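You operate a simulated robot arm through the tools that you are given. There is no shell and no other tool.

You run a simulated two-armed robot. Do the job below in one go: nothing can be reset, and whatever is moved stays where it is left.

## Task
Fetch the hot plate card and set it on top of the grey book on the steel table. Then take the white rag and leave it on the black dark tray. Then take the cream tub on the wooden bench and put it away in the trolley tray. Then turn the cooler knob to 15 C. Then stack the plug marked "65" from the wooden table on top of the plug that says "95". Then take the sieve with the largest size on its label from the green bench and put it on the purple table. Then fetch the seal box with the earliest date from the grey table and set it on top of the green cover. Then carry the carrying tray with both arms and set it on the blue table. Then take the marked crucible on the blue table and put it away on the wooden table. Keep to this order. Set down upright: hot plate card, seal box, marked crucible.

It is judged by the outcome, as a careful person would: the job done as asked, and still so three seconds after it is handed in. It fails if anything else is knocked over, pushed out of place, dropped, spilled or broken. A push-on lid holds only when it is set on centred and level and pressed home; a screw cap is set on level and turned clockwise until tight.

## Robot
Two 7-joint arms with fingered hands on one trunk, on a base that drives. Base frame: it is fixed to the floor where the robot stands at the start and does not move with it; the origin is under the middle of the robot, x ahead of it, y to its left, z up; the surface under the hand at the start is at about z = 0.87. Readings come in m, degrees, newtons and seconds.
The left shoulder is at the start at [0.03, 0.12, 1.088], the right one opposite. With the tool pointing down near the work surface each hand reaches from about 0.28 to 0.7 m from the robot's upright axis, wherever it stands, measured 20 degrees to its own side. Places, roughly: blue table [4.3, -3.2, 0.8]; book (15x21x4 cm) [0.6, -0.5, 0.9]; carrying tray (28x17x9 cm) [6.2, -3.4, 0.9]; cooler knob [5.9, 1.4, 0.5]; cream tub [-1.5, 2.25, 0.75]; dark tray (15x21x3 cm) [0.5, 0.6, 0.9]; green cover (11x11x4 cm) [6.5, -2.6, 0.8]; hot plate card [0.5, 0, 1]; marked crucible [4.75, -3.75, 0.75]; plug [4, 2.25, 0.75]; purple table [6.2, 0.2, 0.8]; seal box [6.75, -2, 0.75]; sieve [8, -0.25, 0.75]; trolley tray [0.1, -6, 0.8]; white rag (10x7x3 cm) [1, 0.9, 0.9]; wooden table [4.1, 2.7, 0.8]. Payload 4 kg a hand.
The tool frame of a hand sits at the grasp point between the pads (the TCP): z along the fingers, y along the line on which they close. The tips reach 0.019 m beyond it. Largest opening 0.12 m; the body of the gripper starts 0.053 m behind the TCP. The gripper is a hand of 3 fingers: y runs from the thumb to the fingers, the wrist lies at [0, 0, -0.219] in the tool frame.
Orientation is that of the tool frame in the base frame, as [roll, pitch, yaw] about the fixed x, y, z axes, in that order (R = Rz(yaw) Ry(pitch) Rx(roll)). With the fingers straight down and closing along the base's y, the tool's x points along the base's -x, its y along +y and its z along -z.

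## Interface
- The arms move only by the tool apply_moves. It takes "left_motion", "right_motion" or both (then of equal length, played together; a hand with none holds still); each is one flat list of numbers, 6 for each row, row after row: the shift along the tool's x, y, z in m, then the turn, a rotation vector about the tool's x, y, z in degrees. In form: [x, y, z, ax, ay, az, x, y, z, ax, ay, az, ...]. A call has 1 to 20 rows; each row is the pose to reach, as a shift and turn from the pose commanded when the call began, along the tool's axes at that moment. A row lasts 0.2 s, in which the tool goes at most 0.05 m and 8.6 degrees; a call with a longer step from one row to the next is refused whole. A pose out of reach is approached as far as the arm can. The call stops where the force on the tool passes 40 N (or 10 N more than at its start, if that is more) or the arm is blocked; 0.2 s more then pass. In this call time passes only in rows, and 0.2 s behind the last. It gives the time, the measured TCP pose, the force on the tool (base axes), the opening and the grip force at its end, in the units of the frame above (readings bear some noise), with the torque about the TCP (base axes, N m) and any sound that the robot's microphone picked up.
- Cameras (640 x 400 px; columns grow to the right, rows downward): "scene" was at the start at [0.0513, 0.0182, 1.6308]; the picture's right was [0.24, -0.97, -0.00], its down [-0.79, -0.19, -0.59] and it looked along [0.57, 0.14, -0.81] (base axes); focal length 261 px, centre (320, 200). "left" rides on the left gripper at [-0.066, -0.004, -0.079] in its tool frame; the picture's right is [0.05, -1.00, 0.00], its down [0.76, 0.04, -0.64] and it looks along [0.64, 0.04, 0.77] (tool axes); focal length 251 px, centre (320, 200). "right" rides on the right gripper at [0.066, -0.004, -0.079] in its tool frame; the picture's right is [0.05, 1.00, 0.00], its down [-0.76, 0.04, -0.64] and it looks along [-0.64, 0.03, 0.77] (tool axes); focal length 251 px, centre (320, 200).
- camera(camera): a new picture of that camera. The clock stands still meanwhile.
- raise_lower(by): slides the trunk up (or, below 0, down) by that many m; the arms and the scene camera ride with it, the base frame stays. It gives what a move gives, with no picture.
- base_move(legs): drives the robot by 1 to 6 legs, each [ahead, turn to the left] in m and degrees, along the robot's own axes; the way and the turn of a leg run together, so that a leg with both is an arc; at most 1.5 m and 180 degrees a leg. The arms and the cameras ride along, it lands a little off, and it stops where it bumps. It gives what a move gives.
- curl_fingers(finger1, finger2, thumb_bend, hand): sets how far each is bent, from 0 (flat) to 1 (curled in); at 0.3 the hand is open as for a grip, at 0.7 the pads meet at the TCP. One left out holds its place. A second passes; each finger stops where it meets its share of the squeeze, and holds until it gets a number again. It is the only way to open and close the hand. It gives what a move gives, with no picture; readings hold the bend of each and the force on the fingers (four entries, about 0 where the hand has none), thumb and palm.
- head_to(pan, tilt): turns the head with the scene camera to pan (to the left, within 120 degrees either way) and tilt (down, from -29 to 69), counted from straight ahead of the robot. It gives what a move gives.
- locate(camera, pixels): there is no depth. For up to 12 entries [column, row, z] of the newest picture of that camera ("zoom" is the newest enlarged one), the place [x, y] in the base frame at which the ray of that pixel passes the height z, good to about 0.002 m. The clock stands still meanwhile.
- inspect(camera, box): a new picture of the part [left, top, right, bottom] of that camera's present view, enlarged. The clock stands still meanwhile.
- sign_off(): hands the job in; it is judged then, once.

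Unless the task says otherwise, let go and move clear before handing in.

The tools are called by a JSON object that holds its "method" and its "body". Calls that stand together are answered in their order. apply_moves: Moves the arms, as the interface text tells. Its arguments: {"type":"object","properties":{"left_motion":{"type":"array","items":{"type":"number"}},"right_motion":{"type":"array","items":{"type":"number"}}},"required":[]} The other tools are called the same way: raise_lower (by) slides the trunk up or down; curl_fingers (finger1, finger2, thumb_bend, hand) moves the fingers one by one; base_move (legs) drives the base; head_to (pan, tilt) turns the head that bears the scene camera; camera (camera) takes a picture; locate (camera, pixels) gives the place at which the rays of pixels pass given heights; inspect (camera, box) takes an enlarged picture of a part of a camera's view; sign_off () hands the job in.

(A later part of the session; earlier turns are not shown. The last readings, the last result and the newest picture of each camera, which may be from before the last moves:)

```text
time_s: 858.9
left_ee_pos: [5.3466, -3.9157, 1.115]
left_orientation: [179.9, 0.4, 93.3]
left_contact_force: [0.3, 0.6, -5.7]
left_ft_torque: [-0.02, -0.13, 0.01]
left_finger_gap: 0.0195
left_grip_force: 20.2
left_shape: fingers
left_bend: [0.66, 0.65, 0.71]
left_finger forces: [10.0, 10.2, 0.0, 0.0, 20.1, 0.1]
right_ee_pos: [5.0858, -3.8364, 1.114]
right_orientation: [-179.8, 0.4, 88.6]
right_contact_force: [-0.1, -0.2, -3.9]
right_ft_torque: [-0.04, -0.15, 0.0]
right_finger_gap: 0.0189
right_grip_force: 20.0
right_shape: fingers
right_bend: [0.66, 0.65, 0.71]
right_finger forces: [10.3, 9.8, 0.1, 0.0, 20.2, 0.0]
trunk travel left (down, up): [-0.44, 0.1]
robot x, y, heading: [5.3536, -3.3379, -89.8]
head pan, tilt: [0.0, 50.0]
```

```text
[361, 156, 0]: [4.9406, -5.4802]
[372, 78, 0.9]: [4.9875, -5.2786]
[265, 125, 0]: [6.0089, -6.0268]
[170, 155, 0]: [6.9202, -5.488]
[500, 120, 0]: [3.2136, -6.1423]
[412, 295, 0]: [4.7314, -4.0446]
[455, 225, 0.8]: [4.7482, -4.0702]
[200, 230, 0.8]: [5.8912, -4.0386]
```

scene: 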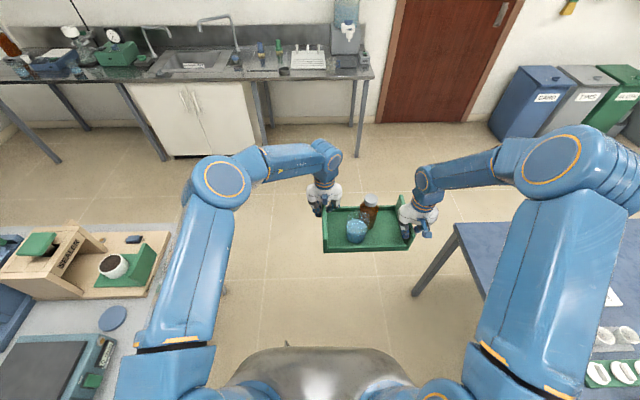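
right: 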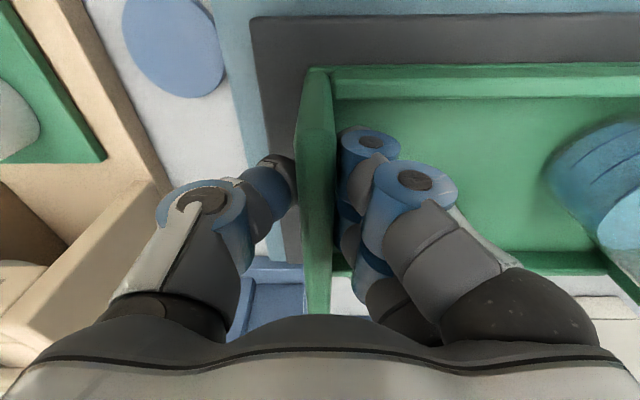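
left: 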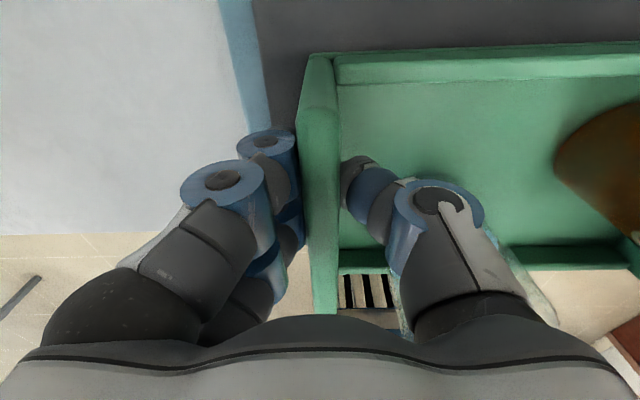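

The bench front is at y = −5.28, so I will go only 1.05 m south. Then I turn left to slightly past east, so that reversing leads clear of the blue table.

{"method": "base_move", "body": {"legs": [[1.05, 0]]}}

{"method": "base_move", "body": {"legs": [[0, 25]]}}

{"method": "base_move", "body": {"legs": [[0, 25]]}}

{"method": "base_move", "body": {"legs": [[0, 25]]}}

{"method": "base_move", "body": {"legs": [[0, 25]]}}

{"method": "camera", "body": {"camera": "scene"}}

```text
time_s: 864.3
left_ee_pos: [5.3455, -4.9678, 1.1135]
left_orientation: [179.9, 0.4, 93.0]
left_contact_force: [-0.7, 0.4, -5.1]
left_ft_torque: [0.0, -0.14, 0.01]
left_finger_gap: 0.0192
left_grip_force: 21.0
left_shape: fingers
left_bend: [0.66, 0.65, 0.71]
left_finger forces: [10.1, 10.1, 0.0, 0.0, 20.3, 0.0]
right_ee_pos: [5.0855, -4.8884, 1.114]
right_orientation: [-180.0, 0.3, 88.3]
right_contact_force: [-0.1, 0.2, -2.6]
right_ft_torque: [-0.03, -0.13, -0.05]
right_finger_gap: 0.0189
right_grip_force: 20.5
right_shape: fingers
right_bend: [0.66, 0.65, 0.71]
right_finger forces: [10.7, 9.8, 0.1, 0.0, 20.3, 0.1]
trunk travel left (down, up): [-0.44, 0.1]
robot x, y, heading: [5.3611, -4.3885, -89.9]
head pan, tilt: [0.0, 50.0]
```

```text
time_s: 866.0
left_ee_pos: [5.5886, -4.9166, 1.1142]
left_orientation: [179.8, 0.2, 117.8]
left_contact_force: [-0.5, 0.5, -6.1]
left_ft_torque: [0.03, -0.14, -0.02]
left_finger_gap: 0.0196
left_grip_force: 20.3
left_shape: fingers
left_bend: [0.66, 0.65, 0.71]
left_finger forces: [9.9, 10.0, 0.1, 0.0, 20.3, 0.0]
right_ee_pos: [5.3177, -4.9525, 1.1142]
right_orientation: [180.0, 0.3, 113.1]
right_contact_force: [0.2, 1.4, -3.0]
right_ft_torque: [0.01, -0.15, 0.02]
right_finger_gap: 0.0187
right_grip_force: 20.3
right_shape: fingers
right_bend: [0.66, 0.65, 0.71]
right_finger forces: [10.5, 10.2, 0.0, 0.0, 20.3, 0.1]
trunk travel left (down, up): [-0.44, 0.1]
robot x, y, heading: [5.3214, -4.4035, -64.8]
head pan, tilt: [0.0, 50.0]
```

```text
time_s: 867.7
left_ee_pos: [5.7834, -4.7545, 1.1125]
left_orientation: [179.7, 0.4, 143.1]
left_contact_force: [1.3, 0.4, -4.8]
left_ft_torque: [0.07, -0.12, 0.01]
left_finger_gap: 0.0194
left_grip_force: 19.8
left_shape: fingers
left_bend: [0.66, 0.65, 0.71]
left_finger forces: [10.6, 9.4, 0.1, 0.0, 19.0, 0.0]
right_ee_pos: [5.5539, -4.9023, 1.1134]
right_orientation: [-180.0, 0.3, 138.3]
right_contact_force: [0.4, 1.0, -4.2]
right_ft_torque: [0.08, -0.07, 0.02]
right_finger_gap: 0.0188
right_grip_force: 20.2
right_shape: fingers
right_bend: [0.66, 0.65, 0.71]
right_finger forces: [9.7, 10.9, 0.0, 0.1, 21.2, 0.0]
trunk travel left (down, up): [-0.44, 0.1]
robot x, y, heading: [5.296, -4.4304, -39.5]
head pan, tilt: [0.0, 50.0]
```

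```text
time_s: 869.4
left_ee_pos: [5.8774, -4.516, 1.1142]
left_orientation: [179.8, 0.3, 168.2]
left_contact_force: [0.2, 0.1, -4.4]
left_ft_torque: [0.08, -0.07, 0.01]
left_finger_gap: 0.0195
left_grip_force: 19.7
left_shape: fingers
left_bend: [0.66, 0.65, 0.71]
left_finger forces: [10.4, 9.3, 0.0, 0.1, 19.5, 0.0]
right_ee_pos: [5.7317, -4.7495, 1.1136]
right_orientation: [-179.9, 0.3, 163.5]
right_contact_force: [-0.7, 0.2, -2.2]
right_ft_torque: [0.11, -0.06, 0.02]
right_finger_gap: 0.0188
right_grip_force: 21.6
right_shape: fingers
right_bend: [0.66, 0.65, 0.71]
right_finger forces: [10.1, 11.0, 0.1, 0.0, 21.1, 0.0]
trunk travel left (down, up): [-0.44, 0.1]
robot x, y, heading: [5.2906, -4.4764, -14.5]
head pan, tilt: [0.0, 50.0]
```

```text
time_s: 871.0
left_ee_pos: [5.8367, -4.267, 1.1129]
left_orientation: [179.8, 0.2, -167.0]
left_contact_force: [0.6, 0.0, -5.1]
left_ft_torque: [0.12, 0.01, 0.01]
left_finger_gap: 0.0191
left_grip_force: 20.2
left_shape: fingers
left_bend: [0.66, 0.65, 0.71]
left_finger forces: [10.4, 9.2, 0.1, 0.0, 20.0, 0.1]
right_ee_pos: [5.8025, -4.5384, 1.113]
right_orientation: [-179.9, 0.1, -171.7]
right_contact_force: [0.0, 0.3, -3.2]
right_ft_torque: [0.19, -0.02, 0.05]
right_finger_gap: 0.0192
right_grip_force: 21.3
right_shape: fingers
right_bend: [0.66, 0.65, 0.71]
right_finger forces: [10.2, 11.4, 0.1, 0.1, 21.0, 0.1]
trunk travel left (down, up): [-0.44, 0.1]
robot x, y, heading: [5.2923, -4.5106, 10.0]
head pan, tilt: [0.0, 50.0]
```

```text
taken
```

scene: 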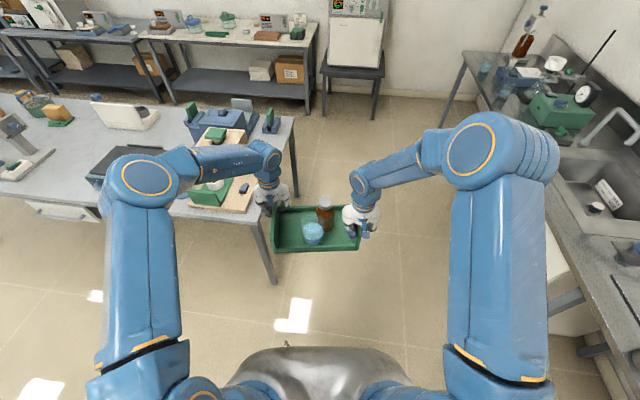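

Heading is 10° and the tray is centred again. I will reverse 2.35 m westward past the blue table.

{"method": "base_move", "body": {"legs": [[-1.2, 0], [-1.15, 0]]}}

{"method": "camera", "body": {"camera": "scene"}}

```text
time_s: 882.6
left_ee_pos: [3.525, -4.6789, 1.1129]
left_orientation: [179.8, 0.3, -166.8]
left_contact_force: [1.4, 0.4, -5.6]
left_ft_torque: [0.09, -0.03, 0.02]
left_finger_gap: 0.0194
left_grip_force: 20.1
left_shape: fingers
left_bend: [0.66, 0.65, 0.72]
left_finger forces: [10.9, 9.3, 0.0, 0.0, 19.6, 0.0]
right_ee_pos: [3.4896, -4.9511, 1.1136]
right_orientation: [-179.9, 0.2, -171.5]
right_contact_force: [-1.1, -1.8, -4.0]
right_ft_torque: [0.12, 0.04, 0.01]
right_finger_gap: 0.0186
right_grip_force: 21.0
right_shape: fingers
right_bend: [0.66, 0.65, 0.72]
right_finger forces: [10.1, 10.9, 0.1, 0.0, 21.3, 0.0]
trunk travel left (down, up): [-0.44, 0.1]
robot x, y, heading: [2.9845, -4.9238, 9.8]
head pan, tilt: [0.0, 50.0]
```

```text
taken
```

scene: 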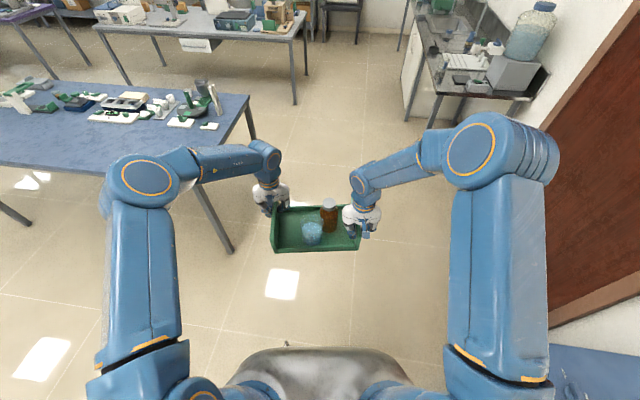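

I am at (2.98, −4.92) and the tray is steady. I will turn left toward the north in small steps.

{"method": "base_move", "body": {"legs": [[0, 25]]}}

{"method": "base_move", "body": {"legs": [[0, 25]]}}

{"method": "base_move", "body": {"legs": [[0, 25]]}}

{"method": "base_move", "body": {"legs": [[0, 6]]}}

{"method": "camera", "body": {"camera": "scene"}}

```text
time_s: 884.3
left_ee_pos: [3.3669, -4.4733, 1.1126]
left_orientation: [179.8, 0.2, -141.6]
left_contact_force: [-0.4, 1.4, -5.0]
left_ft_torque: [0.1, 0.01, 0.05]
left_finger_gap: 0.0192
left_grip_force: 20.0
left_shape: fingers
left_bend: [0.66, 0.65, 0.72]
left_finger forces: [10.6, 9.3, 0.0, 0.1, 19.9, 0.1]
right_ee_pos: [3.4511, -4.7325, 1.1137]
right_orientation: [-179.9, 0.3, -146.4]
right_contact_force: [-0.2, 0.9, -2.9]
right_ft_torque: [0.12, 0.08, 0.05]
right_finger_gap: 0.0186
right_grip_force: 20.9
right_shape: fingers
right_bend: [0.66, 0.65, 0.72]
right_finger forces: [10.3, 11.1, 0.0, 0.1, 21.1, 0.0]
trunk travel left (down, up): [-0.44, 0.1]
robot x, y, heading: [3.0004, -4.9578, 35.5]
head pan, tilt: [0.0, 50.0]
```

```text
time_s: 885.9
left_ee_pos: [3.129, -4.3602, 1.112]
left_orientation: [179.8, 0.2, -116.6]
left_contact_force: [0.2, 0.4, -4.2]
left_ft_torque: [0.08, 0.07, 0.01]
left_finger_gap: 0.0192
left_grip_force: 20.6
left_shape: fingers
left_bend: [0.66, 0.65, 0.72]
left_finger forces: [10.9, 9.2, 0.1, 0.0, 20.3, 0.0]
right_ee_pos: [3.3159, -4.5607, 1.1127]
right_orientation: [-179.9, 0.2, -121.3]
right_contact_force: [-1.1, 0.6, -3.8]
right_ft_torque: [0.08, 0.08, 0.07]
right_finger_gap: 0.019
right_grip_force: 21.4
right_shape: fingers
right_bend: [0.66, 0.65, 0.72]
right_finger forces: [10.0, 11.3, 0.0, 0.1, 21.0, 0.1]
trunk travel left (down, up): [-0.44, 0.1]
robot x, y, heading: [3.0408, -4.9762, 60.7]
head pan, tilt: [0.0, 50.0]
```

```text
time_s: 887.6
left_ee_pos: [2.86, -4.3761, 1.1128]
left_orientation: [179.8, 0.2, -91.6]
left_contact_force: [0.1, -0.1, -4.7]
left_ft_torque: [0.0, 0.14, 0.06]
left_finger_gap: 0.0195
left_grip_force: 20.8
left_shape: fingers
left_bend: [0.66, 0.65, 0.72]
left_finger forces: [11.0, 9.2, 0.0, 0.1, 20.2, 0.1]
right_ee_pos: [3.1145, -4.4781, 1.1131]
right_orientation: [-179.9, 0.2, -96.4]
right_contact_force: [-1.1, 0.8, -2.6]
right_ft_torque: [0.0, 0.14, 0.04]
right_finger_gap: 0.0189
right_grip_force: 21.3
right_shape: fingers
right_bend: [0.66, 0.65, 0.72]
right_finger forces: [10.3, 11.1, 0.0, 0.1, 21.0, 0.0]
trunk travel left (down, up): [-0.44, 0.1]
robot x, y, heading: [3.0752, -4.9711, 85.7]
head pan, tilt: [0.0, 50.0]
```

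```text
time_s: 888.6
left_ee_pos: [2.8001, -4.4021, 1.1121]
left_orientation: [179.7, 0.3, -85.5]
left_contact_force: [0.8, 0.6, -4.5]
left_ft_torque: [0.0, 0.14, 0.01]
left_finger_gap: 0.0192
left_grip_force: 20.0
left_shape: fingers
left_bend: [0.66, 0.65, 0.72]
left_finger forces: [11.2, 9.0, 0.0, 0.1, 20.3, 0.1]
right_ee_pos: [3.0635, -4.4765, 1.1142]
right_orientation: [180.0, 0.4, -90.2]
right_contact_force: [1.2, -0.4, -3.1]
right_ft_torque: [-0.01, 0.2, 0.09]
right_finger_gap: 0.0189
right_grip_force: 20.6
right_shape: fingers
right_bend: [0.65, 0.64, 0.72]
right_finger forces: [9.9, 11.0, 0.0, 0.1, 21.0, 0.0]
trunk travel left (down, up): [-0.44, 0.1]
robot x, y, heading: [3.0862, -4.9741, 91.5]
head pan, tilt: [0.0, 50.0]
```

```text
taken
```

scene: 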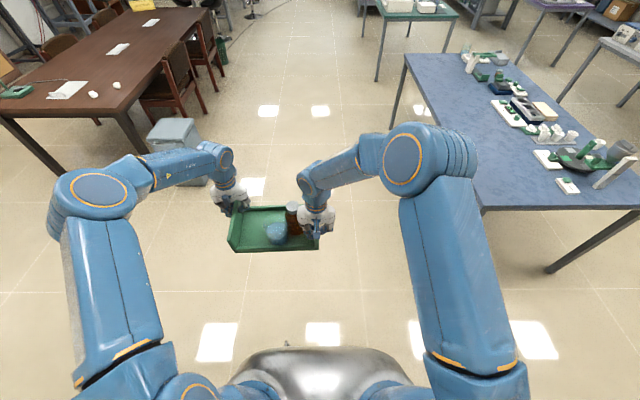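

The blue table's free west half is now visible ahead on the right. I will drive 1.65 m north, then turn right to face it.

{"method": "base_move", "body": {"legs": [[1.0, 0], [0.65, 0]]}}

{"method": "base_move", "body": {"legs": [[0, -25]]}}

{"method": "base_move", "body": {"legs": [[0, -25]]}}

{"method": "base_move", "body": {"legs": [[0, -25]]}}

{"method": "base_move", "body": {"legs": [[0, -16]]}}

{"method": "camera", "body": {"camera": "scene"}}

```text
time_s: 897.0
left_ee_pos: [2.7697, -2.7494, 1.1115]
left_orientation: [179.8, 0.2, -85.9]
left_contact_force: [1.1, -0.8, -4.4]
left_ft_torque: [0.01, 0.13, -0.03]
left_finger_gap: 0.019
left_grip_force: 20.6
left_shape: fingers
left_bend: [0.66, 0.65, 0.72]
left_finger forces: [10.2, 10.1, 0.1, 0.1, 21.1, 0.1]
right_ee_pos: [3.0315, -2.8263, 1.1128]
right_orientation: [-179.9, 0.3, -90.6]
right_contact_force: [-0.3, 0.3, -3.5]
right_ft_torque: [-0.01, 0.11, -0.01]
right_finger_gap: 0.019
right_grip_force: 20.6
right_shape: fingers
right_bend: [0.66, 0.64, 0.72]
right_finger forces: [10.8, 10.3, 0.0, 0.1, 20.2, 0.0]
trunk travel left (down, up): [-0.44, 0.1]
robot x, y, heading: [3.0524, -3.3245, 90.9]
head pan, tilt: [0.0, 50.0]
```

```text
time_s: 898.6
left_ee_pos: [3.0348, -2.6883, 1.1124]
left_orientation: [179.8, 0.1, -110.6]
left_contact_force: [-0.3, 0.6, -3.8]
left_ft_torque: [0.06, 0.09, 0.02]
left_finger_gap: 0.0193
left_grip_force: 20.4
left_shape: fingers
left_bend: [0.66, 0.65, 0.72]
left_finger forces: [10.3, 10.3, 0.0, 0.0, 20.8, 0.0]
right_ee_pos: [3.2414, -2.8671, 1.1143]
right_orientation: [-179.9, 0.3, -115.4]
right_contact_force: [-0.2, -1.3, -2.7]
right_ft_torque: [0.07, 0.1, 0.01]
right_finger_gap: 0.0194
right_grip_force: 20.1
right_shape: fingers
right_bend: [0.66, 0.65, 0.72]
right_finger forces: [10.5, 10.1, 0.0, 0.0, 20.3, 0.0]
trunk travel left (down, up): [-0.44, 0.1]
robot x, y, heading: [3.0144, -3.31, 65.8]
head pan, tilt: [0.0, 50.0]
```

```text
time_s: 900.3
left_ee_pos: [3.2972, -2.7526, 1.1124]
left_orientation: [179.7, 0.2, -135.7]
left_contact_force: [0.6, -1.1, -4.0]
left_ft_torque: [0.1, 0.11, -0.02]
left_finger_gap: 0.0192
left_grip_force: 20.5
left_shape: fingers
left_bend: [0.65, 0.65, 0.72]
left_finger forces: [10.0, 10.0, 0.0, 0.1, 20.7, 0.0]
right_ee_pos: [3.4085, -3.0025, 1.1121]
right_orientation: [-179.8, 0.1, -140.3]
right_contact_force: [-0.3, 0.6, -4.5]
right_ft_torque: [0.15, 0.07, 0.01]
right_finger_gap: 0.019
right_grip_force: 20.3
right_shape: fingers
right_bend: [0.66, 0.64, 0.72]
right_finger forces: [10.6, 9.8, 0.1, 0.1, 19.8, 0.1]
trunk travel left (down, up): [-0.44, 0.1]
robot x, y, heading: [2.9935, -3.2816, 40.8]
head pan, tilt: [0.0, 50.0]
```

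```text
time_s: 902.0
left_ee_pos: [3.4943, -2.93, 1.1136]
left_orientation: [179.7, 0.1, -160.5]
left_contact_force: [0.1, -0.9, -5.1]
left_ft_torque: [0.12, -0.04, 0.02]
left_finger_gap: 0.0195
left_grip_force: 20.3
left_shape: fingers
left_bend: [0.65, 0.65, 0.72]
left_finger forces: [10.1, 10.0, 0.1, 0.0, 20.8, 0.0]
right_ee_pos: [3.4909, -3.2052, 1.1129]
right_orientation: [-179.9, 0.2, -165.3]
right_contact_force: [0.0, 1.0, -3.8]
right_ft_torque: [0.12, -0.01, 0.01]
right_finger_gap: 0.019
right_grip_force: 20.4
right_shape: fingers
right_bend: [0.66, 0.64, 0.73]
right_finger forces: [10.4, 10.2, 0.0, 0.0, 20.0, 0.1]
trunk travel left (down, up): [-0.44, 0.1]
robot x, y, heading: [2.981, -3.2414, 15.9]
head pan, tilt: [0.0, 50.0]
```

```text
time_s: 903.3
left_ee_pos: [3.5597, -3.084, 1.1129]
left_orientation: [179.8, 0.2, -176.6]
left_contact_force: [0.2, -0.9, -5.7]
left_ft_torque: [0.11, -0.06, 0.04]
left_finger_gap: 0.0193
left_grip_force: 20.1
left_shape: fingers
left_bend: [0.65, 0.65, 0.72]
left_finger forces: [10.5, 9.8, 0.1, 0.1, 20.3, 0.0]
right_ee_pos: [3.4802, -3.3467, 1.1142]
right_orientation: [-179.9, 0.3, 178.7]
right_contact_force: [-1.1, 0.7, -2.6]
right_ft_torque: [0.11, -0.04, 0.04]
right_finger_gap: 0.0188
right_grip_force: 20.6
right_shape: fingers
right_bend: [0.66, 0.64, 0.73]
right_finger forces: [10.2, 10.3, 0.0, 0.0, 20.4, 0.0]
trunk travel left (down, up): [-0.44, 0.1]
robot x, y, heading: [2.9847, -3.2196, -0.1]
head pan, tilt: [0.0, 50.0]
```

```text
taken
```

scene: 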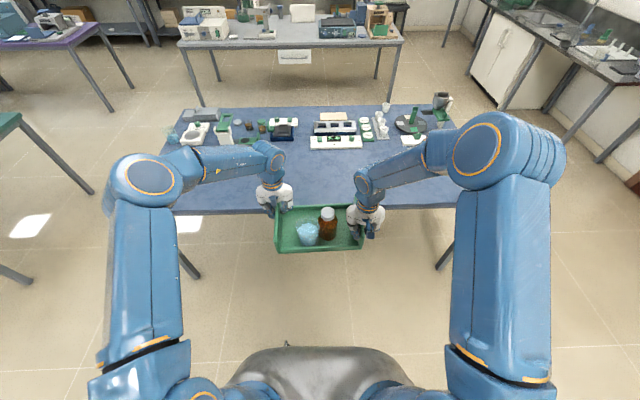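

I face the blue table from its west side. I will measure its near edge, height reference and the free depth before driving in.

{"method": "locate", "body": {"camera": "scene", "pixels": [[300, 210, 0.78], [220, 212, 0.78], [420, 207, 0.78], [335, 150, 0.78], [285, 142, 0.78], [370, 142, 0.78], [410, 146, 0.78], [240, 150, 0.78], [198, 278, 0], [438, 270, 0], [208, 147, 0.78]]}}

{"method": "inspect", "body": {"camera": "scene", "box": [160, 95, 470, 265]}}

```text
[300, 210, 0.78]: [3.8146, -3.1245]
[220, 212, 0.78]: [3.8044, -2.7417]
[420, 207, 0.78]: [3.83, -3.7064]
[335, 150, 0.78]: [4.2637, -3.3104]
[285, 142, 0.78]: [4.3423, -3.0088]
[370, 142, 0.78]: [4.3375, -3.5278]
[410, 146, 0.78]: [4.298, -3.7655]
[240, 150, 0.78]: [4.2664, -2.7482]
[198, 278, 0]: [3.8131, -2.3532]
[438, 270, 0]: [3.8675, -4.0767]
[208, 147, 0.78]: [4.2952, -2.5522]
```

```text
2.06 times, centred on (315, 180) of scene
```

zoom: 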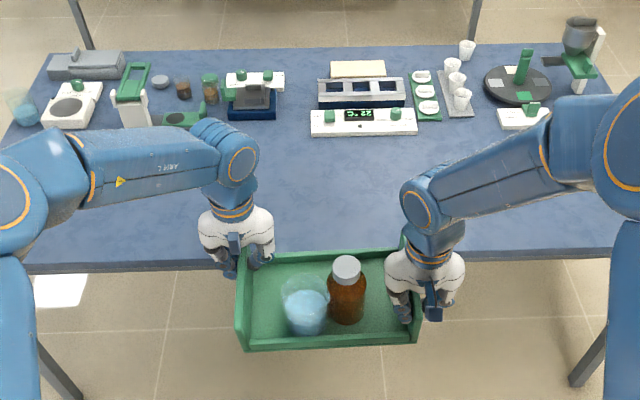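

The strip from x = 3.82 to 4.26 is free. Both vessels stand upright in the tray. I will drive forward 0.48 m so that the tray hangs over this strip.

{"method": "base_move", "body": {"legs": [[0.25, 0], [0.23, 0]]}}

{"method": "camera", "body": {"camera": "scene"}}

{"method": "inspect", "body": {"camera": "scene", "box": [230, 150, 410, 280]}}

```text
time_s: 906.5
left_ee_pos: [4.0387, -3.0828, 1.1128]
left_orientation: [179.7, 0.1, -176.3]
left_contact_force: [-0.2, 0.6, -5.2]
left_ft_torque: [0.09, -0.07, -0.01]
left_finger_gap: 0.0194
left_grip_force: 20.4
left_shape: fingers
left_bend: [0.65, 0.65, 0.72]
left_finger forces: [11.1, 9.9, 0.1, 0.1, 20.8, 0.1]
right_ee_pos: [3.961, -3.344, 1.1122]
right_orientation: [-179.9, 0.1, 178.8]
right_contact_force: [-0.1, 0.0, -3.3]
right_ft_torque: [0.11, -0.1, 0.02]
right_finger_gap: 0.0188
right_grip_force: 20.8
right_shape: fingers
right_bend: [0.65, 0.64, 0.73]
right_finger forces: [10.7, 10.6, 0.0, 0.0, 21.1, 0.1]
trunk travel left (down, up): [-0.44, 0.1]
robot x, y, heading: [3.461, -3.2147, 0.0]
head pan, tilt: [0.0, 50.0]
```

```text
taken
```

scene: 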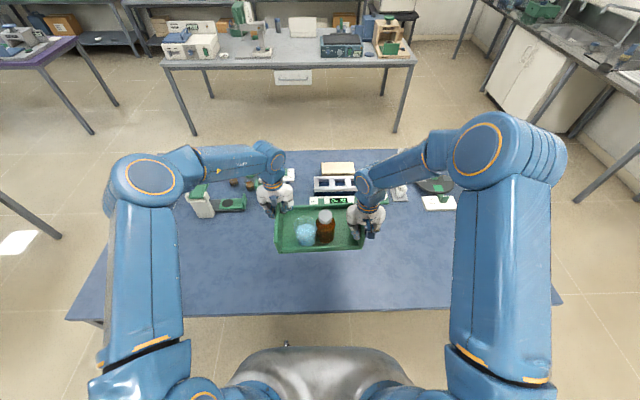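

```text
3.08 times, centred on (320, 215) of scene
```

zoom: 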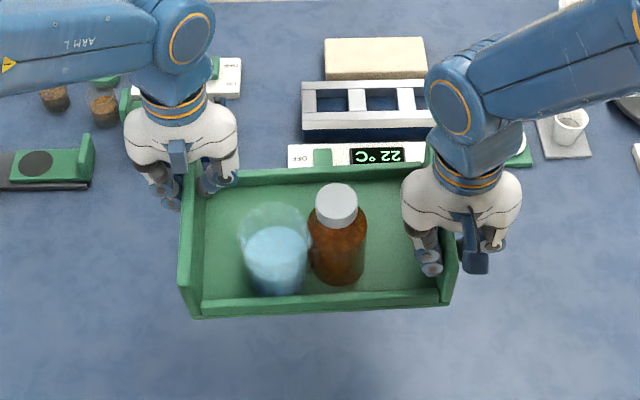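

The tray hangs over the free strip, with both vessels upright. I will check the clearance to the nearest items before lowering with the trunk.

{"method": "locate", "body": {"camera": "scene", "pixels": [[246, 208, 0.8], [230, 208, 0.8], [212, 215, 0.8], [310, 204, 0.8], [352, 202, 0.8], [390, 200, 0.8], [440, 208, 0.8], [300, 316, 0.78], [246, 195, 0.83]]}}

```text
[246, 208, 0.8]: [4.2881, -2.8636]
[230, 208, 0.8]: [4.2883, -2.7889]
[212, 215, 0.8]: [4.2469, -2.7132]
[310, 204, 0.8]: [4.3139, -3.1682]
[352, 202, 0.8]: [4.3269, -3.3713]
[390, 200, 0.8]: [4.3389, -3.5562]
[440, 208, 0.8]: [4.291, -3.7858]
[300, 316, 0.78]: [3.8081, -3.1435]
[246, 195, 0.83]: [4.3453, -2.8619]
```

All items are beyond x = 4.24, well clear of the tray. I will lower the trunk by 19 cm, then in small steps.

{"method": "raise_lower", "body": {"by": -0.19}}

{"method": "inspect", "body": {"camera": "scene", "box": [200, 130, 440, 300]}}

{"method": "camera", "body": {"camera": "left"}}

```text
time_s: 908.5
left_ee_pos: [4.0383, -3.0808, 0.9246]
left_orientation: [179.8, 0.1, -176.5]
left_contact_force: [0.2, -0.8, -5.2]
left_ft_torque: [0.12, -0.12, 0.01]
left_finger_gap: 0.0195
left_grip_force: 20.4
left_shape: fingers
left_bend: [0.65, 0.65, 0.72]
left_finger forces: [11.1, 9.7, 0.0, 0.0, 20.8, 0.0]
right_ee_pos: [3.9597, -3.3442, 0.9233]
right_orientation: [-179.8, 0.2, 179.0]
right_contact_force: [-0.1, -0.2, -3.1]
right_ft_torque: [0.11, -0.12, 0.02]
right_finger_gap: 0.0186
right_grip_force: 21.1
right_shape: fingers
right_bend: [0.65, 0.64, 0.73]
right_finger forces: [10.8, 10.6, 0.0, 0.0, 20.9, 0.0]
trunk travel left (down, up): [-0.25, 0.29]
robot x, y, heading: [3.4619, -3.2165, 0.3]
head pan, tilt: [0.0, 50.0]
```

```text
2.35 times, centred on (320, 215) of scene
```

zoom: 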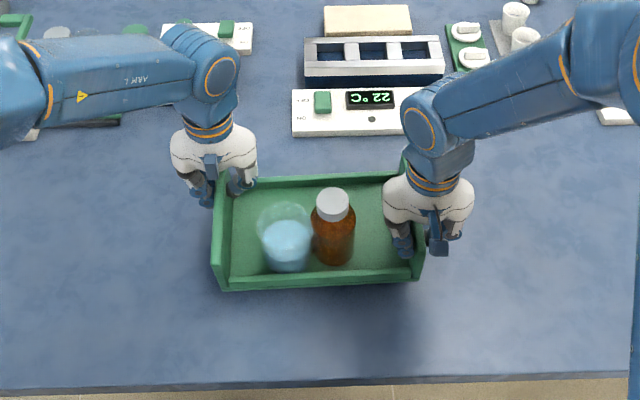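

```text
taken
```

left: 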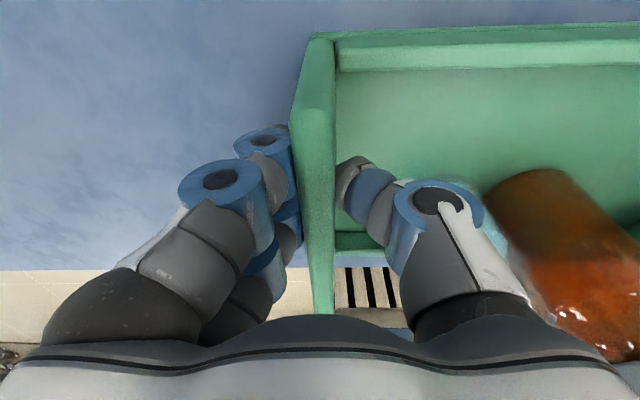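

The tray is about 5–6 cm above the table. I will lower the trunk in small steps until it touches.

{"method": "raise_lower", "body": {"by": -0.035}}

{"method": "raise_lower", "body": {"by": -0.01}}

{"method": "raise_lower", "body": {"by": -0.006}}

```text
time_s: 909.3
left_ee_pos: [4.0377, -3.0829, 0.8884]
left_orientation: [179.7, 0.2, -176.4]
left_contact_force: [-0.6, 0.1, -3.5]
left_ft_torque: [0.11, 0.04, -0.02]
left_finger_gap: 0.0194
left_grip_force: 20.8
left_shape: fingers
left_bend: [0.65, 0.65, 0.72]
left_finger forces: [10.7, 10.8, 0.1, 0.0, 21.5, 0.0]
right_ee_pos: [3.9594, -3.3448, 0.8895]
right_orientation: [-179.9, 0.2, 178.9]
right_contact_force: [0.1, 1.1, -3.9]
right_ft_torque: [0.13, 0.05, 0.02]
right_finger_gap: 0.0188
right_grip_force: 21.2
right_shape: fingers
right_bend: [0.65, 0.64, 0.73]
right_finger forces: [11.5, 10.2, 0.0, 0.0, 21.2, 0.0]
trunk travel left (down, up): [-0.215, 0.325]
robot x, y, heading: [3.4628, -3.2206, 0.4]
head pan, tilt: [0.0, 50.0]
```

```text
time_s: 909.9
left_ee_pos: [4.0387, -3.0836, 0.8766]
left_orientation: [179.8, 0.1, -176.4]
left_contact_force: [2.2, -0.1, 1.9]
left_ft_torque: [0.2, 0.29, -0.08]
left_finger_gap: 0.0192
left_grip_force: 23.6
left_shape: fingers
left_bend: [0.65, 0.65, 0.72]
left_finger forces: [8.6, 14.5, 0.1, 0.0, 23.0, 0.0]
right_ee_pos: [3.9608, -3.3449, 0.8791]
right_orientation: [-179.9, 0.3, 178.9]
right_contact_force: [3.2, -0.7, 4.5]
right_ft_torque: [0.19, 0.3, -0.1]
right_finger_gap: 0.0188
right_grip_force: 24.0
right_shape: fingers
right_bend: [0.65, 0.64, 0.73]
right_finger forces: [15.4, 8.2, 0.1, 0.0, 24.1, 0.0]
trunk travel left (down, up): [-0.205, 0.335]
robot x, y, heading: [3.4659, -3.2208, 0.1]
head pan, tilt: [0.0, 50.0]
```

```text
time_s: 910.5
left_ee_pos: [4.0376, -3.083, 0.8777]
left_orientation: [179.7, 0.7, -176.5]
left_contact_force: [8.1, 1.6, 25.2]
left_ft_torque: [0.24, 0.11, -0.01]
left_finger_gap: 0.0193
left_grip_force: 29.8
left_shape: fingers
left_bend: [0.65, 0.65, 0.74]
left_finger forces: [13.6, 16.4, 0.0, 0.0, 29.2, 0.0]
right_ee_pos: [3.9593, -3.3452, 0.8765]
right_orientation: [-179.9, 0.7, 178.9]
right_contact_force: [6.1, -5.7, 35.8]
right_ft_torque: [0.21, 0.14, -0.05]
right_finger_gap: 0.0185
right_grip_force: 32.5
right_shape: fingers
right_bend: [0.65, 0.64, 0.76]
right_finger forces: [16.9, 13.0, 0.1, 0.0, 34.7, 0.0]
trunk travel left (down, up): [-0.199, 0.341]
robot x, y, heading: [3.4629, -3.2213, 0.2]
head pan, tilt: [0.0, 50.0]
```

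The tray rests on the table, a little too hard (25–36 N). I will raise the trunk 5 mm to relieve it and look.

{"method": "raise_lower", "body": {"by": 0.005}}

{"method": "inspect", "body": {"camera": "scene", "box": [200, 130, 440, 300]}}

{"method": "camera", "body": {"camera": "right"}}

```text
time_s: 911.0
left_ee_pos: [4.0367, -3.083, 0.8763]
left_orientation: [179.8, 0.2, -176.4]
left_contact_force: [6.2, -0.4, 14.6]
left_ft_torque: [0.22, 0.05, -0.01]
left_finger_gap: 0.0193
left_grip_force: 26.8
left_shape: fingers
left_bend: [0.65, 0.65, 0.74]
left_finger forces: [12.7, 14.2, 0.0, 0.0, 27.5, 0.0]
right_ee_pos: [3.9583, -3.3438, 0.8767]
right_orientation: [-179.9, 0.2, 178.9]
right_contact_force: [6.2, -0.3, 17.5]
right_ft_torque: [0.23, 0.08, 0.04]
right_finger_gap: 0.019
right_grip_force: 27.6
right_shape: fingers
right_bend: [0.65, 0.64, 0.76]
right_finger forces: [14.6, 12.6, 0.0, 0.0, 28.4, 0.0]
trunk travel left (down, up): [-0.204, 0.336]
robot x, y, heading: [3.4642, -3.219, 0.1]
head pan, tilt: [0.0, 50.0]
```

```text
2.35 times, centred on (320, 215) of scene
```

zoom: 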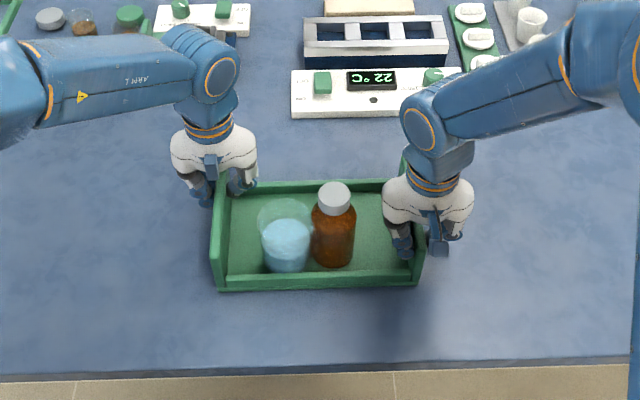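

```text
taken
```

right: 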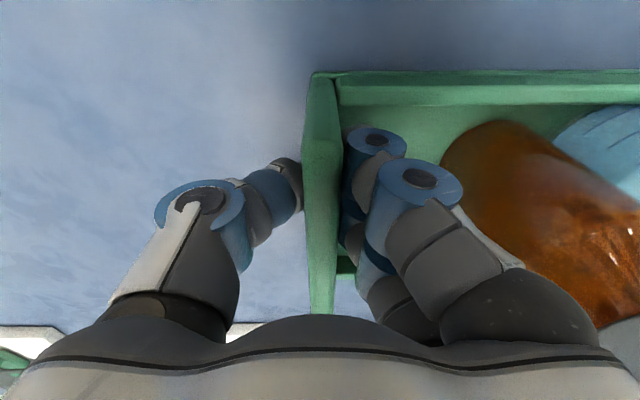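

I will raise 3 mm more, then open both hands just enough to free the walls.

{"method": "raise_lower", "body": {"by": 0.003}}

{"method": "curl_fingers", "body": {"hand": "left", "finger1": 0.57, "finger2": 0.57, "thumb_bend": 0.59}}

{"method": "curl_fingers", "body": {"hand": "right", "finger1": 0.57, "finger2": 0.57, "thumb_bend": 0.57}}

{"method": "camera", "body": {"camera": "left"}}

{"method": "camera", "body": {"camera": "right"}}

```text
time_s: 911.5
left_ee_pos: [4.0368, -3.0843, 0.8792]
left_orientation: [179.7, 0.0, -176.5]
left_contact_force: [0.4, -1.9, -1.3]
left_ft_torque: [0.1, 0.09, -0.03]
left_finger_gap: 0.0194
left_grip_force: 23.2
left_shape: fingers
left_bend: [0.65, 0.65, 0.73]
left_finger forces: [10.6, 11.0, 0.1, 0.0, 23.6, 0.1]
right_ee_pos: [3.9586, -3.3444, 0.8776]
right_orientation: [-179.7, 0.0, 178.9]
right_contact_force: [-0.1, 2.1, -2.9]
right_ft_torque: [0.13, 0.06, 0.0]
right_finger_gap: 0.0188
right_grip_force: 22.4
right_shape: fingers
right_bend: [0.65, 0.64, 0.75]
right_finger forces: [12.0, 11.0, 0.0, 0.1, 20.8, 0.0]
trunk travel left (down, up): [-0.207, 0.333]
robot x, y, heading: [3.4676, -3.219, 0.2]
head pan, tilt: [0.0, 50.0]
```

```text
time_s: 912.5
left_ee_pos: [4.0381, -3.0832, 0.8791]
left_orientation: [179.8, 0.1, -176.4]
left_contact_force: [0.9, 0.1, -1.0]
left_ft_torque: [0.01, 0.01, -0.02]
left_finger_gap: 0.0453
left_grip_force: 0.0
left_shape: fingers
left_bend: [0.56, 0.56, 0.59]
left_finger forces: [0.0, 0.0, 0.0, 0.0, 0.0, 0.0]
right_ee_pos: [3.9598, -3.3458, 0.8808]
right_orientation: [-179.9, 0.3, 178.9]
right_contact_force: [-1.6, 0.0, -4.7]
right_ft_torque: [0.07, 0.06, 0.03]
right_finger_gap: 0.0192
right_grip_force: 21.2
right_shape: fingers
right_bend: [0.65, 0.64, 0.75]
right_finger forces: [10.5, 10.8, 0.0, 0.0, 21.0, 0.0]
trunk travel left (down, up): [-0.207, 0.333]
robot x, y, heading: [3.4636, -3.2156, 0.2]
head pan, tilt: [0.0, 50.0]
```

```text
time_s: 913.5
left_ee_pos: [4.0374, -3.0835, 0.8804]
left_orientation: [179.8, 0.2, -176.3]
left_contact_force: [-0.5, 0.2, 0.4]
left_ft_torque: [0.0, 0.02, 0.0]
left_finger_gap: 0.0453
left_grip_force: 0.1
left_shape: fingers
left_bend: [0.56, 0.56, 0.59]
left_finger forces: [0.0, 0.0, 0.1, 0.0, 0.1, 0.1]
right_ee_pos: [3.9598, -3.3444, 0.8798]
right_orientation: [-179.9, 0.1, 178.9]
right_contact_force: [0.5, 0.0, -0.4]
right_ft_torque: [-0.02, 0.01, 0.03]
right_finger_gap: 0.0494
right_grip_force: 0.1
right_shape: fingers
right_bend: [0.56, 0.56, 0.56]
right_finger forces: [0.0, 0.0, 0.0, 0.0, 0.1, 0.0]
trunk travel left (down, up): [-0.207, 0.333]
robot x, y, heading: [3.4638, -3.2213, 0.1]
head pan, tilt: [0.0, 50.0]
```

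```text
taken
```

left: 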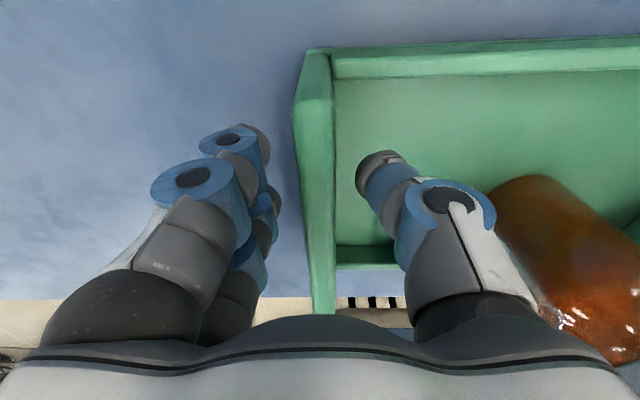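

```text
taken
```

right: 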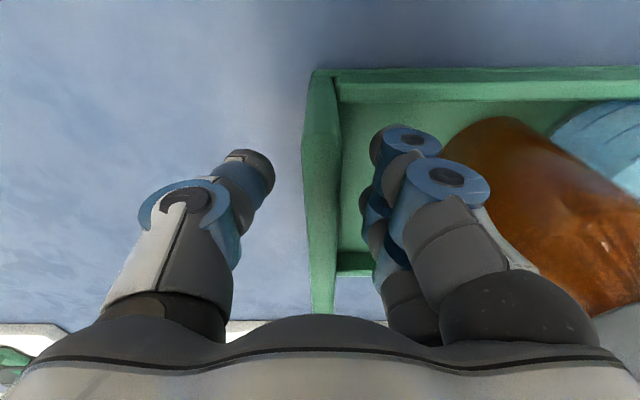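

Both hands are free of the tray. I will lift them straight up with the trunk and check.

{"method": "raise_lower", "body": {"by": 0.04}}

{"method": "raise_lower", "body": {"by": 0.2}}

{"method": "camera", "body": {"camera": "scene"}}

{"method": "inspect", "body": {"camera": "scene", "box": [220, 160, 440, 320]}}

```text
time_s: 914.4
left_ee_pos: [4.0382, -3.0825, 0.9202]
left_orientation: [179.9, 0.3, -176.3]
left_contact_force: [0.3, 0.7, 0.5]
left_ft_torque: [-0.01, -0.02, 0.02]
left_finger_gap: 0.0451
left_grip_force: 0.1
left_shape: fingers
left_bend: [0.56, 0.56, 0.59]
left_finger forces: [0.0, 0.0, 0.0, 0.0, 0.0, 0.1]
right_ee_pos: [3.9604, -3.3444, 0.9202]
right_orientation: [-179.9, 0.2, 179.0]
right_contact_force: [0.4, 0.0, 0.1]
right_ft_torque: [-0.04, -0.01, 0.01]
right_finger_gap: 0.0496
right_grip_force: 0.2
right_shape: fingers
right_bend: [0.56, 0.56, 0.56]
right_finger forces: [0.1, 0.0, 0.0, 0.1, 0.0, 0.1]
trunk travel left (down, up): [-0.247, 0.293]
robot x, y, heading: [3.4618, -3.2168, 0.2]
head pan, tilt: [0.0, 50.0]
```

```text
time_s: 916.5
left_ee_pos: [4.0386, -3.082, 1.1202]
left_orientation: [179.7, 0.2, -176.4]
left_contact_force: [-0.2, 0.5, 0.4]
left_ft_torque: [-0.04, -0.01, -0.05]
left_finger_gap: 0.0451
left_grip_force: 0.1
left_shape: fingers
left_bend: [0.56, 0.56, 0.59]
left_finger forces: [0.0, 0.0, 0.0, 0.1, 0.0, 0.0]
right_ee_pos: [3.9596, -3.3453, 1.1187]
right_orientation: [-179.9, 0.1, 178.9]
right_contact_force: [0.7, -0.2, -0.6]
right_ft_torque: [-0.02, 0.0, 0.01]
right_finger_gap: 0.0496
right_grip_force: 0.0
right_shape: fingers
right_bend: [0.56, 0.56, 0.56]
right_finger forces: [0.1, 0.0, 0.1, 0.1, 0.0, 0.1]
trunk travel left (down, up): [-0.447, 0.093]
robot x, y, heading: [3.467, -3.218, 0.2]
head pan, tilt: [0.0, 50.0]
```

```text
taken
```

scene: 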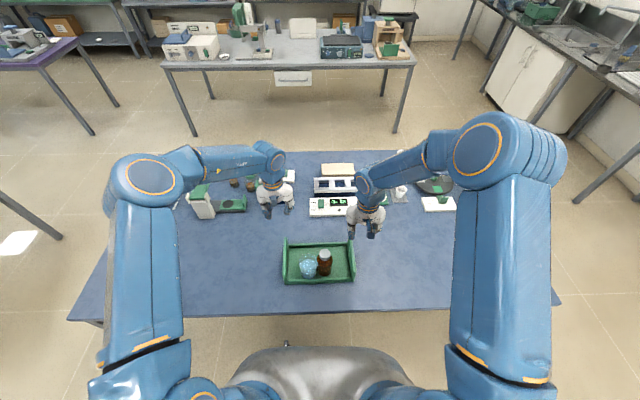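

```text
2.50 times, centred on (330, 240) of scene
```

zoom: 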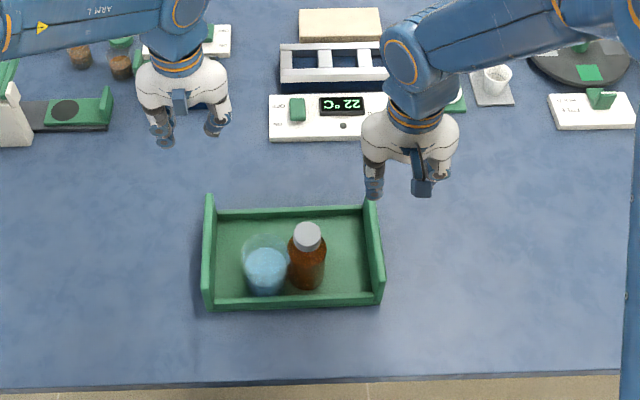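

The tray stands on the blue table with both vessels upright. Last is the marked crucible, so I will look at the crucibles on this table.

{"method": "base_move", "body": {"legs": [[-0.3, 0]]}}

{"method": "head_to", "body": {"pan": -20, "tilt": 38}}

{"method": "camera", "body": {"camera": "scene"}}

```text
time_s: 918.6
left_ee_pos: [3.74, -3.0833, 1.1197]
left_orientation: [179.8, 0.2, -176.4]
left_contact_force: [-0.8, -1.3, 0.1]
left_ft_torque: [-0.02, 0.01, 0.0]
left_finger_gap: 0.0455
left_grip_force: 0.0
left_shape: fingers
left_bend: [0.56, 0.56, 0.59]
left_finger forces: [0.1, 0.1, 0.0, 0.0, 0.0, 0.0]
right_ee_pos: [3.6605, -3.3451, 1.12]
right_orientation: [-179.9, 0.2, 178.9]
right_contact_force: [-0.5, 0.1, 0.3]
right_ft_torque: [-0.01, -0.03, -0.01]
right_finger_gap: 0.0497
right_grip_force: 0.1
right_shape: fingers
right_bend: [0.56, 0.56, 0.56]
right_finger forces: [0.0, 0.1, 0.1, 0.0, 0.0, 0.0]
trunk travel left (down, up): [-0.447, 0.093]
robot x, y, heading: [3.1633, -3.2181, -0.1]
head pan, tilt: [0.0, 50.0]
```

```text
time_s: 919.4
left_ee_pos: [3.7407, -3.083, 1.1197]
left_orientation: [179.8, 0.2, -176.4]
left_contact_force: [-0.6, -0.6, 0.3]
left_ft_torque: [0.0, -0.05, 0.0]
left_finger_gap: 0.0452
left_grip_force: 0.1
left_shape: fingers
left_bend: [0.56, 0.56, 0.59]
left_finger forces: [0.1, 0.0, 0.0, 0.0, 0.0, 0.0]
right_ee_pos: [3.6616, -3.345, 1.12]
right_orientation: [-179.8, 0.1, 178.9]
right_contact_force: [-0.4, -0.3, 0.3]
right_ft_torque: [-0.01, 0.0, 0.0]
right_finger_gap: 0.0495
right_grip_force: 0.0
right_shape: fingers
right_bend: [0.56, 0.56, 0.56]
right_finger forces: [0.1, 0.1, 0.0, 0.0, 0.0, 0.1]
trunk travel left (down, up): [-0.447, 0.093]
robot x, y, heading: [3.165, -3.2201, 0.1]
head pan, tilt: [-20.0, 38.0]
```

```text
taken
```

scene: 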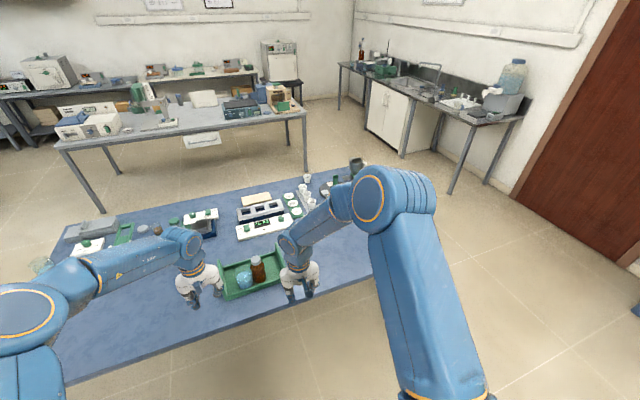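

{"method": "inspect", "body": {"camera": "scene", "box": [270, 165, 350, 225]}}

```text
6.67 times, centred on (310, 195) of scene
```

zoom: 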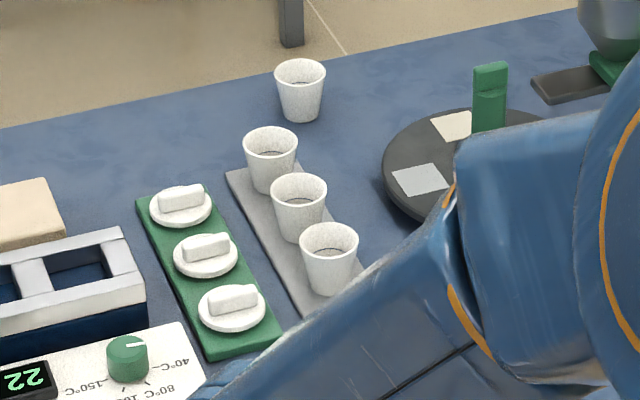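

The crucible alone near the far edge fits the given place; I will check its mark from the east side. I will draw both hands in and drive around the south end.

{"method": "apply_moves", "body": {"left_motion": [0.04, 0, 0, 0, 0, 0, 0.08, 0, 0, 0, 0, 0, 0.12, 0, 0, 0, 0, 0, 0.15, 0, 0, 0, 0, 0], "right_motion": [0.03, -0.02, 0, 0, 0, 0, 0.06, -0.03, 0, 0, 0, 0, 0.09, -0.04, 0, 0, 0, 0, 0.1, -0.05, 0, 0, 0, 0]}}

{"method": "base_move", "body": {"legs": [[-0.25, 0], [0, -30]]}}

{"method": "base_move", "body": {"legs": [[0, -30]]}}

{"method": "base_move", "body": {"legs": [[0, -30]]}}

{"method": "base_move", "body": {"legs": [[1.2, 0], [0.3, 0]]}}

```text
time_s: 920.4
left_ee_pos: [3.5875, -3.0925, 1.1198]
left_orientation: [179.8, 0.2, -176.4]
left_contact_force: [0.3, -0.4, -0.1]
left_ft_torque: [0.02, -0.02, -0.01]
left_finger_gap: 0.0456
left_grip_force: 0.0
left_shape: fingers
left_bend: [0.56, 0.56, 0.59]
left_finger forces: [0.0, 0.0, 0.0, 0.1, 0.0, 0.0]
right_ee_pos: [3.5589, -3.3944, 1.1204]
right_orientation: [-179.8, 0.2, 178.9]
right_contact_force: [0.4, -0.7, -0.8]
right_ft_torque: [0.0, 0.0, 0.01]
right_finger_gap: 0.0497
right_grip_force: 0.1
right_shape: fingers
right_bend: [0.56, 0.56, 0.56]
right_finger forces: [0.0, 0.1, 0.0, 0.1, 0.0, 0.0]
trunk travel left (down, up): [-0.447, 0.093]
robot x, y, heading: [3.1669, -3.2193, -0.0]
head pan, tilt: [-20.0, 38.0]
```

```text
time_s: 923.7
left_ee_pos: [3.3429, -3.3218, 1.1202]
left_orientation: [179.7, 0.1, 153.8]
left_contact_force: [-0.9, -0.8, 0.6]
left_ft_torque: [0.03, -0.02, -0.04]
left_finger_gap: 0.0452
left_grip_force: 0.0
left_shape: fingers
left_bend: [0.56, 0.56, 0.59]
left_finger forces: [0.0, 0.0, 0.0, 0.0, 0.1, 0.0]
right_ee_pos: [3.1677, -3.5675, 1.12]
right_orientation: [-179.9, 0.2, 149.2]
right_contact_force: [-0.1, 0.4, 0.0]
right_ft_torque: [0.01, 0.0, 0.04]
right_finger_gap: 0.0498
right_grip_force: 0.0
right_shape: fingers
right_bend: [0.56, 0.56, 0.56]
right_finger forces: [0.0, 0.0, 0.0, 0.0, 0.0, 0.1]
trunk travel left (down, up): [-0.447, 0.093]
robot x, y, heading: [2.9299, -3.1875, -29.8]
head pan, tilt: [-20.0, 38.0]
```

```text
time_s: 925.6
left_ee_pos: [3.2214, -3.5102, 1.1202]
left_orientation: [179.9, 0.3, 123.8]
left_contact_force: [0.6, 0.4, -0.9]
left_ft_torque: [0.03, -0.01, 0.0]
left_finger_gap: 0.0457
left_grip_force: 0.0
left_shape: fingers
left_bend: [0.56, 0.56, 0.59]
left_finger forces: [0.1, 0.0, 0.1, 0.0, 0.0, 0.1]
right_ee_pos: [2.9478, -3.6372, 1.1197]
right_orientation: [-179.7, 0.2, 119.1]
right_contact_force: [0.4, -0.1, 0.0]
right_ft_torque: [-0.03, 0.03, -0.01]
right_finger_gap: 0.0499
right_grip_force: 0.1
right_shape: fingers
right_bend: [0.56, 0.56, 0.56]
right_finger forces: [0.1, 0.0, 0.0, 0.1, 0.0, 0.0]
trunk travel left (down, up): [-0.447, 0.093]
robot x, y, heading: [2.9687, -3.1686, -60.1]
head pan, tilt: [-20.0, 38.0]
```

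```text
time_s: 927.4
left_ee_pos: [3.0155, -3.5915, 1.1196]
left_orientation: [179.8, 0.1, 93.5]
left_contact_force: [0.9, 0.7, -0.2]
left_ft_torque: [-0.03, -0.01, 0.01]
left_finger_gap: 0.0452
left_grip_force: 0.0
left_shape: fingers
left_bend: [0.56, 0.56, 0.59]
left_finger forces: [0.0, 0.0, 0.0, 0.0, 0.0, 0.0]
right_ee_pos: [2.713, -3.5626, 1.1196]
right_orientation: [-179.8, 0.1, 88.7]
right_contact_force: [0.3, 0.0, 0.4]
right_ft_torque: [-0.01, 0.03, -0.03]
right_finger_gap: 0.0499
right_grip_force: 0.1
right_shape: fingers
right_bend: [0.56, 0.56, 0.56]
right_finger forces: [0.0, 0.0, 0.1, 0.1, 0.0, 0.0]
trunk travel left (down, up): [-0.447, 0.093]
robot x, y, heading: [3.0098, -3.1682, -89.6]
head pan, tilt: [-20.0, 38.0]
```

```text
time_s: 935.2
left_ee_pos: [3.04, -5.1034, 1.1196]
left_orientation: [179.8, 0.0, 94.1]
left_contact_force: [0.2, 0.3, 0.1]
left_ft_torque: [-0.01, -0.01, 0.0]
left_finger_gap: 0.0457
left_grip_force: 0.0
left_shape: fingers
left_bend: [0.56, 0.56, 0.59]
left_finger forces: [0.0, 0.1, 0.1, 0.1, 0.0, 0.0]
right_ee_pos: [2.7398, -5.0779, 1.1188]
right_orientation: [-179.9, 0.2, 89.4]
right_contact_force: [0.4, 0.0, -0.1]
right_ft_torque: [0.03, 0.0, 0.03]
right_finger_gap: 0.0499
right_grip_force: 0.1
right_shape: fingers
right_bend: [0.56, 0.56, 0.56]
right_finger forces: [0.0, 0.0, 0.0, 0.0, 0.1, 0.0]
trunk travel left (down, up): [-0.447, 0.093]
robot x, y, heading: [3.0277, -4.6806, -88.6]
head pan, tilt: [-20.0, 38.0]
```

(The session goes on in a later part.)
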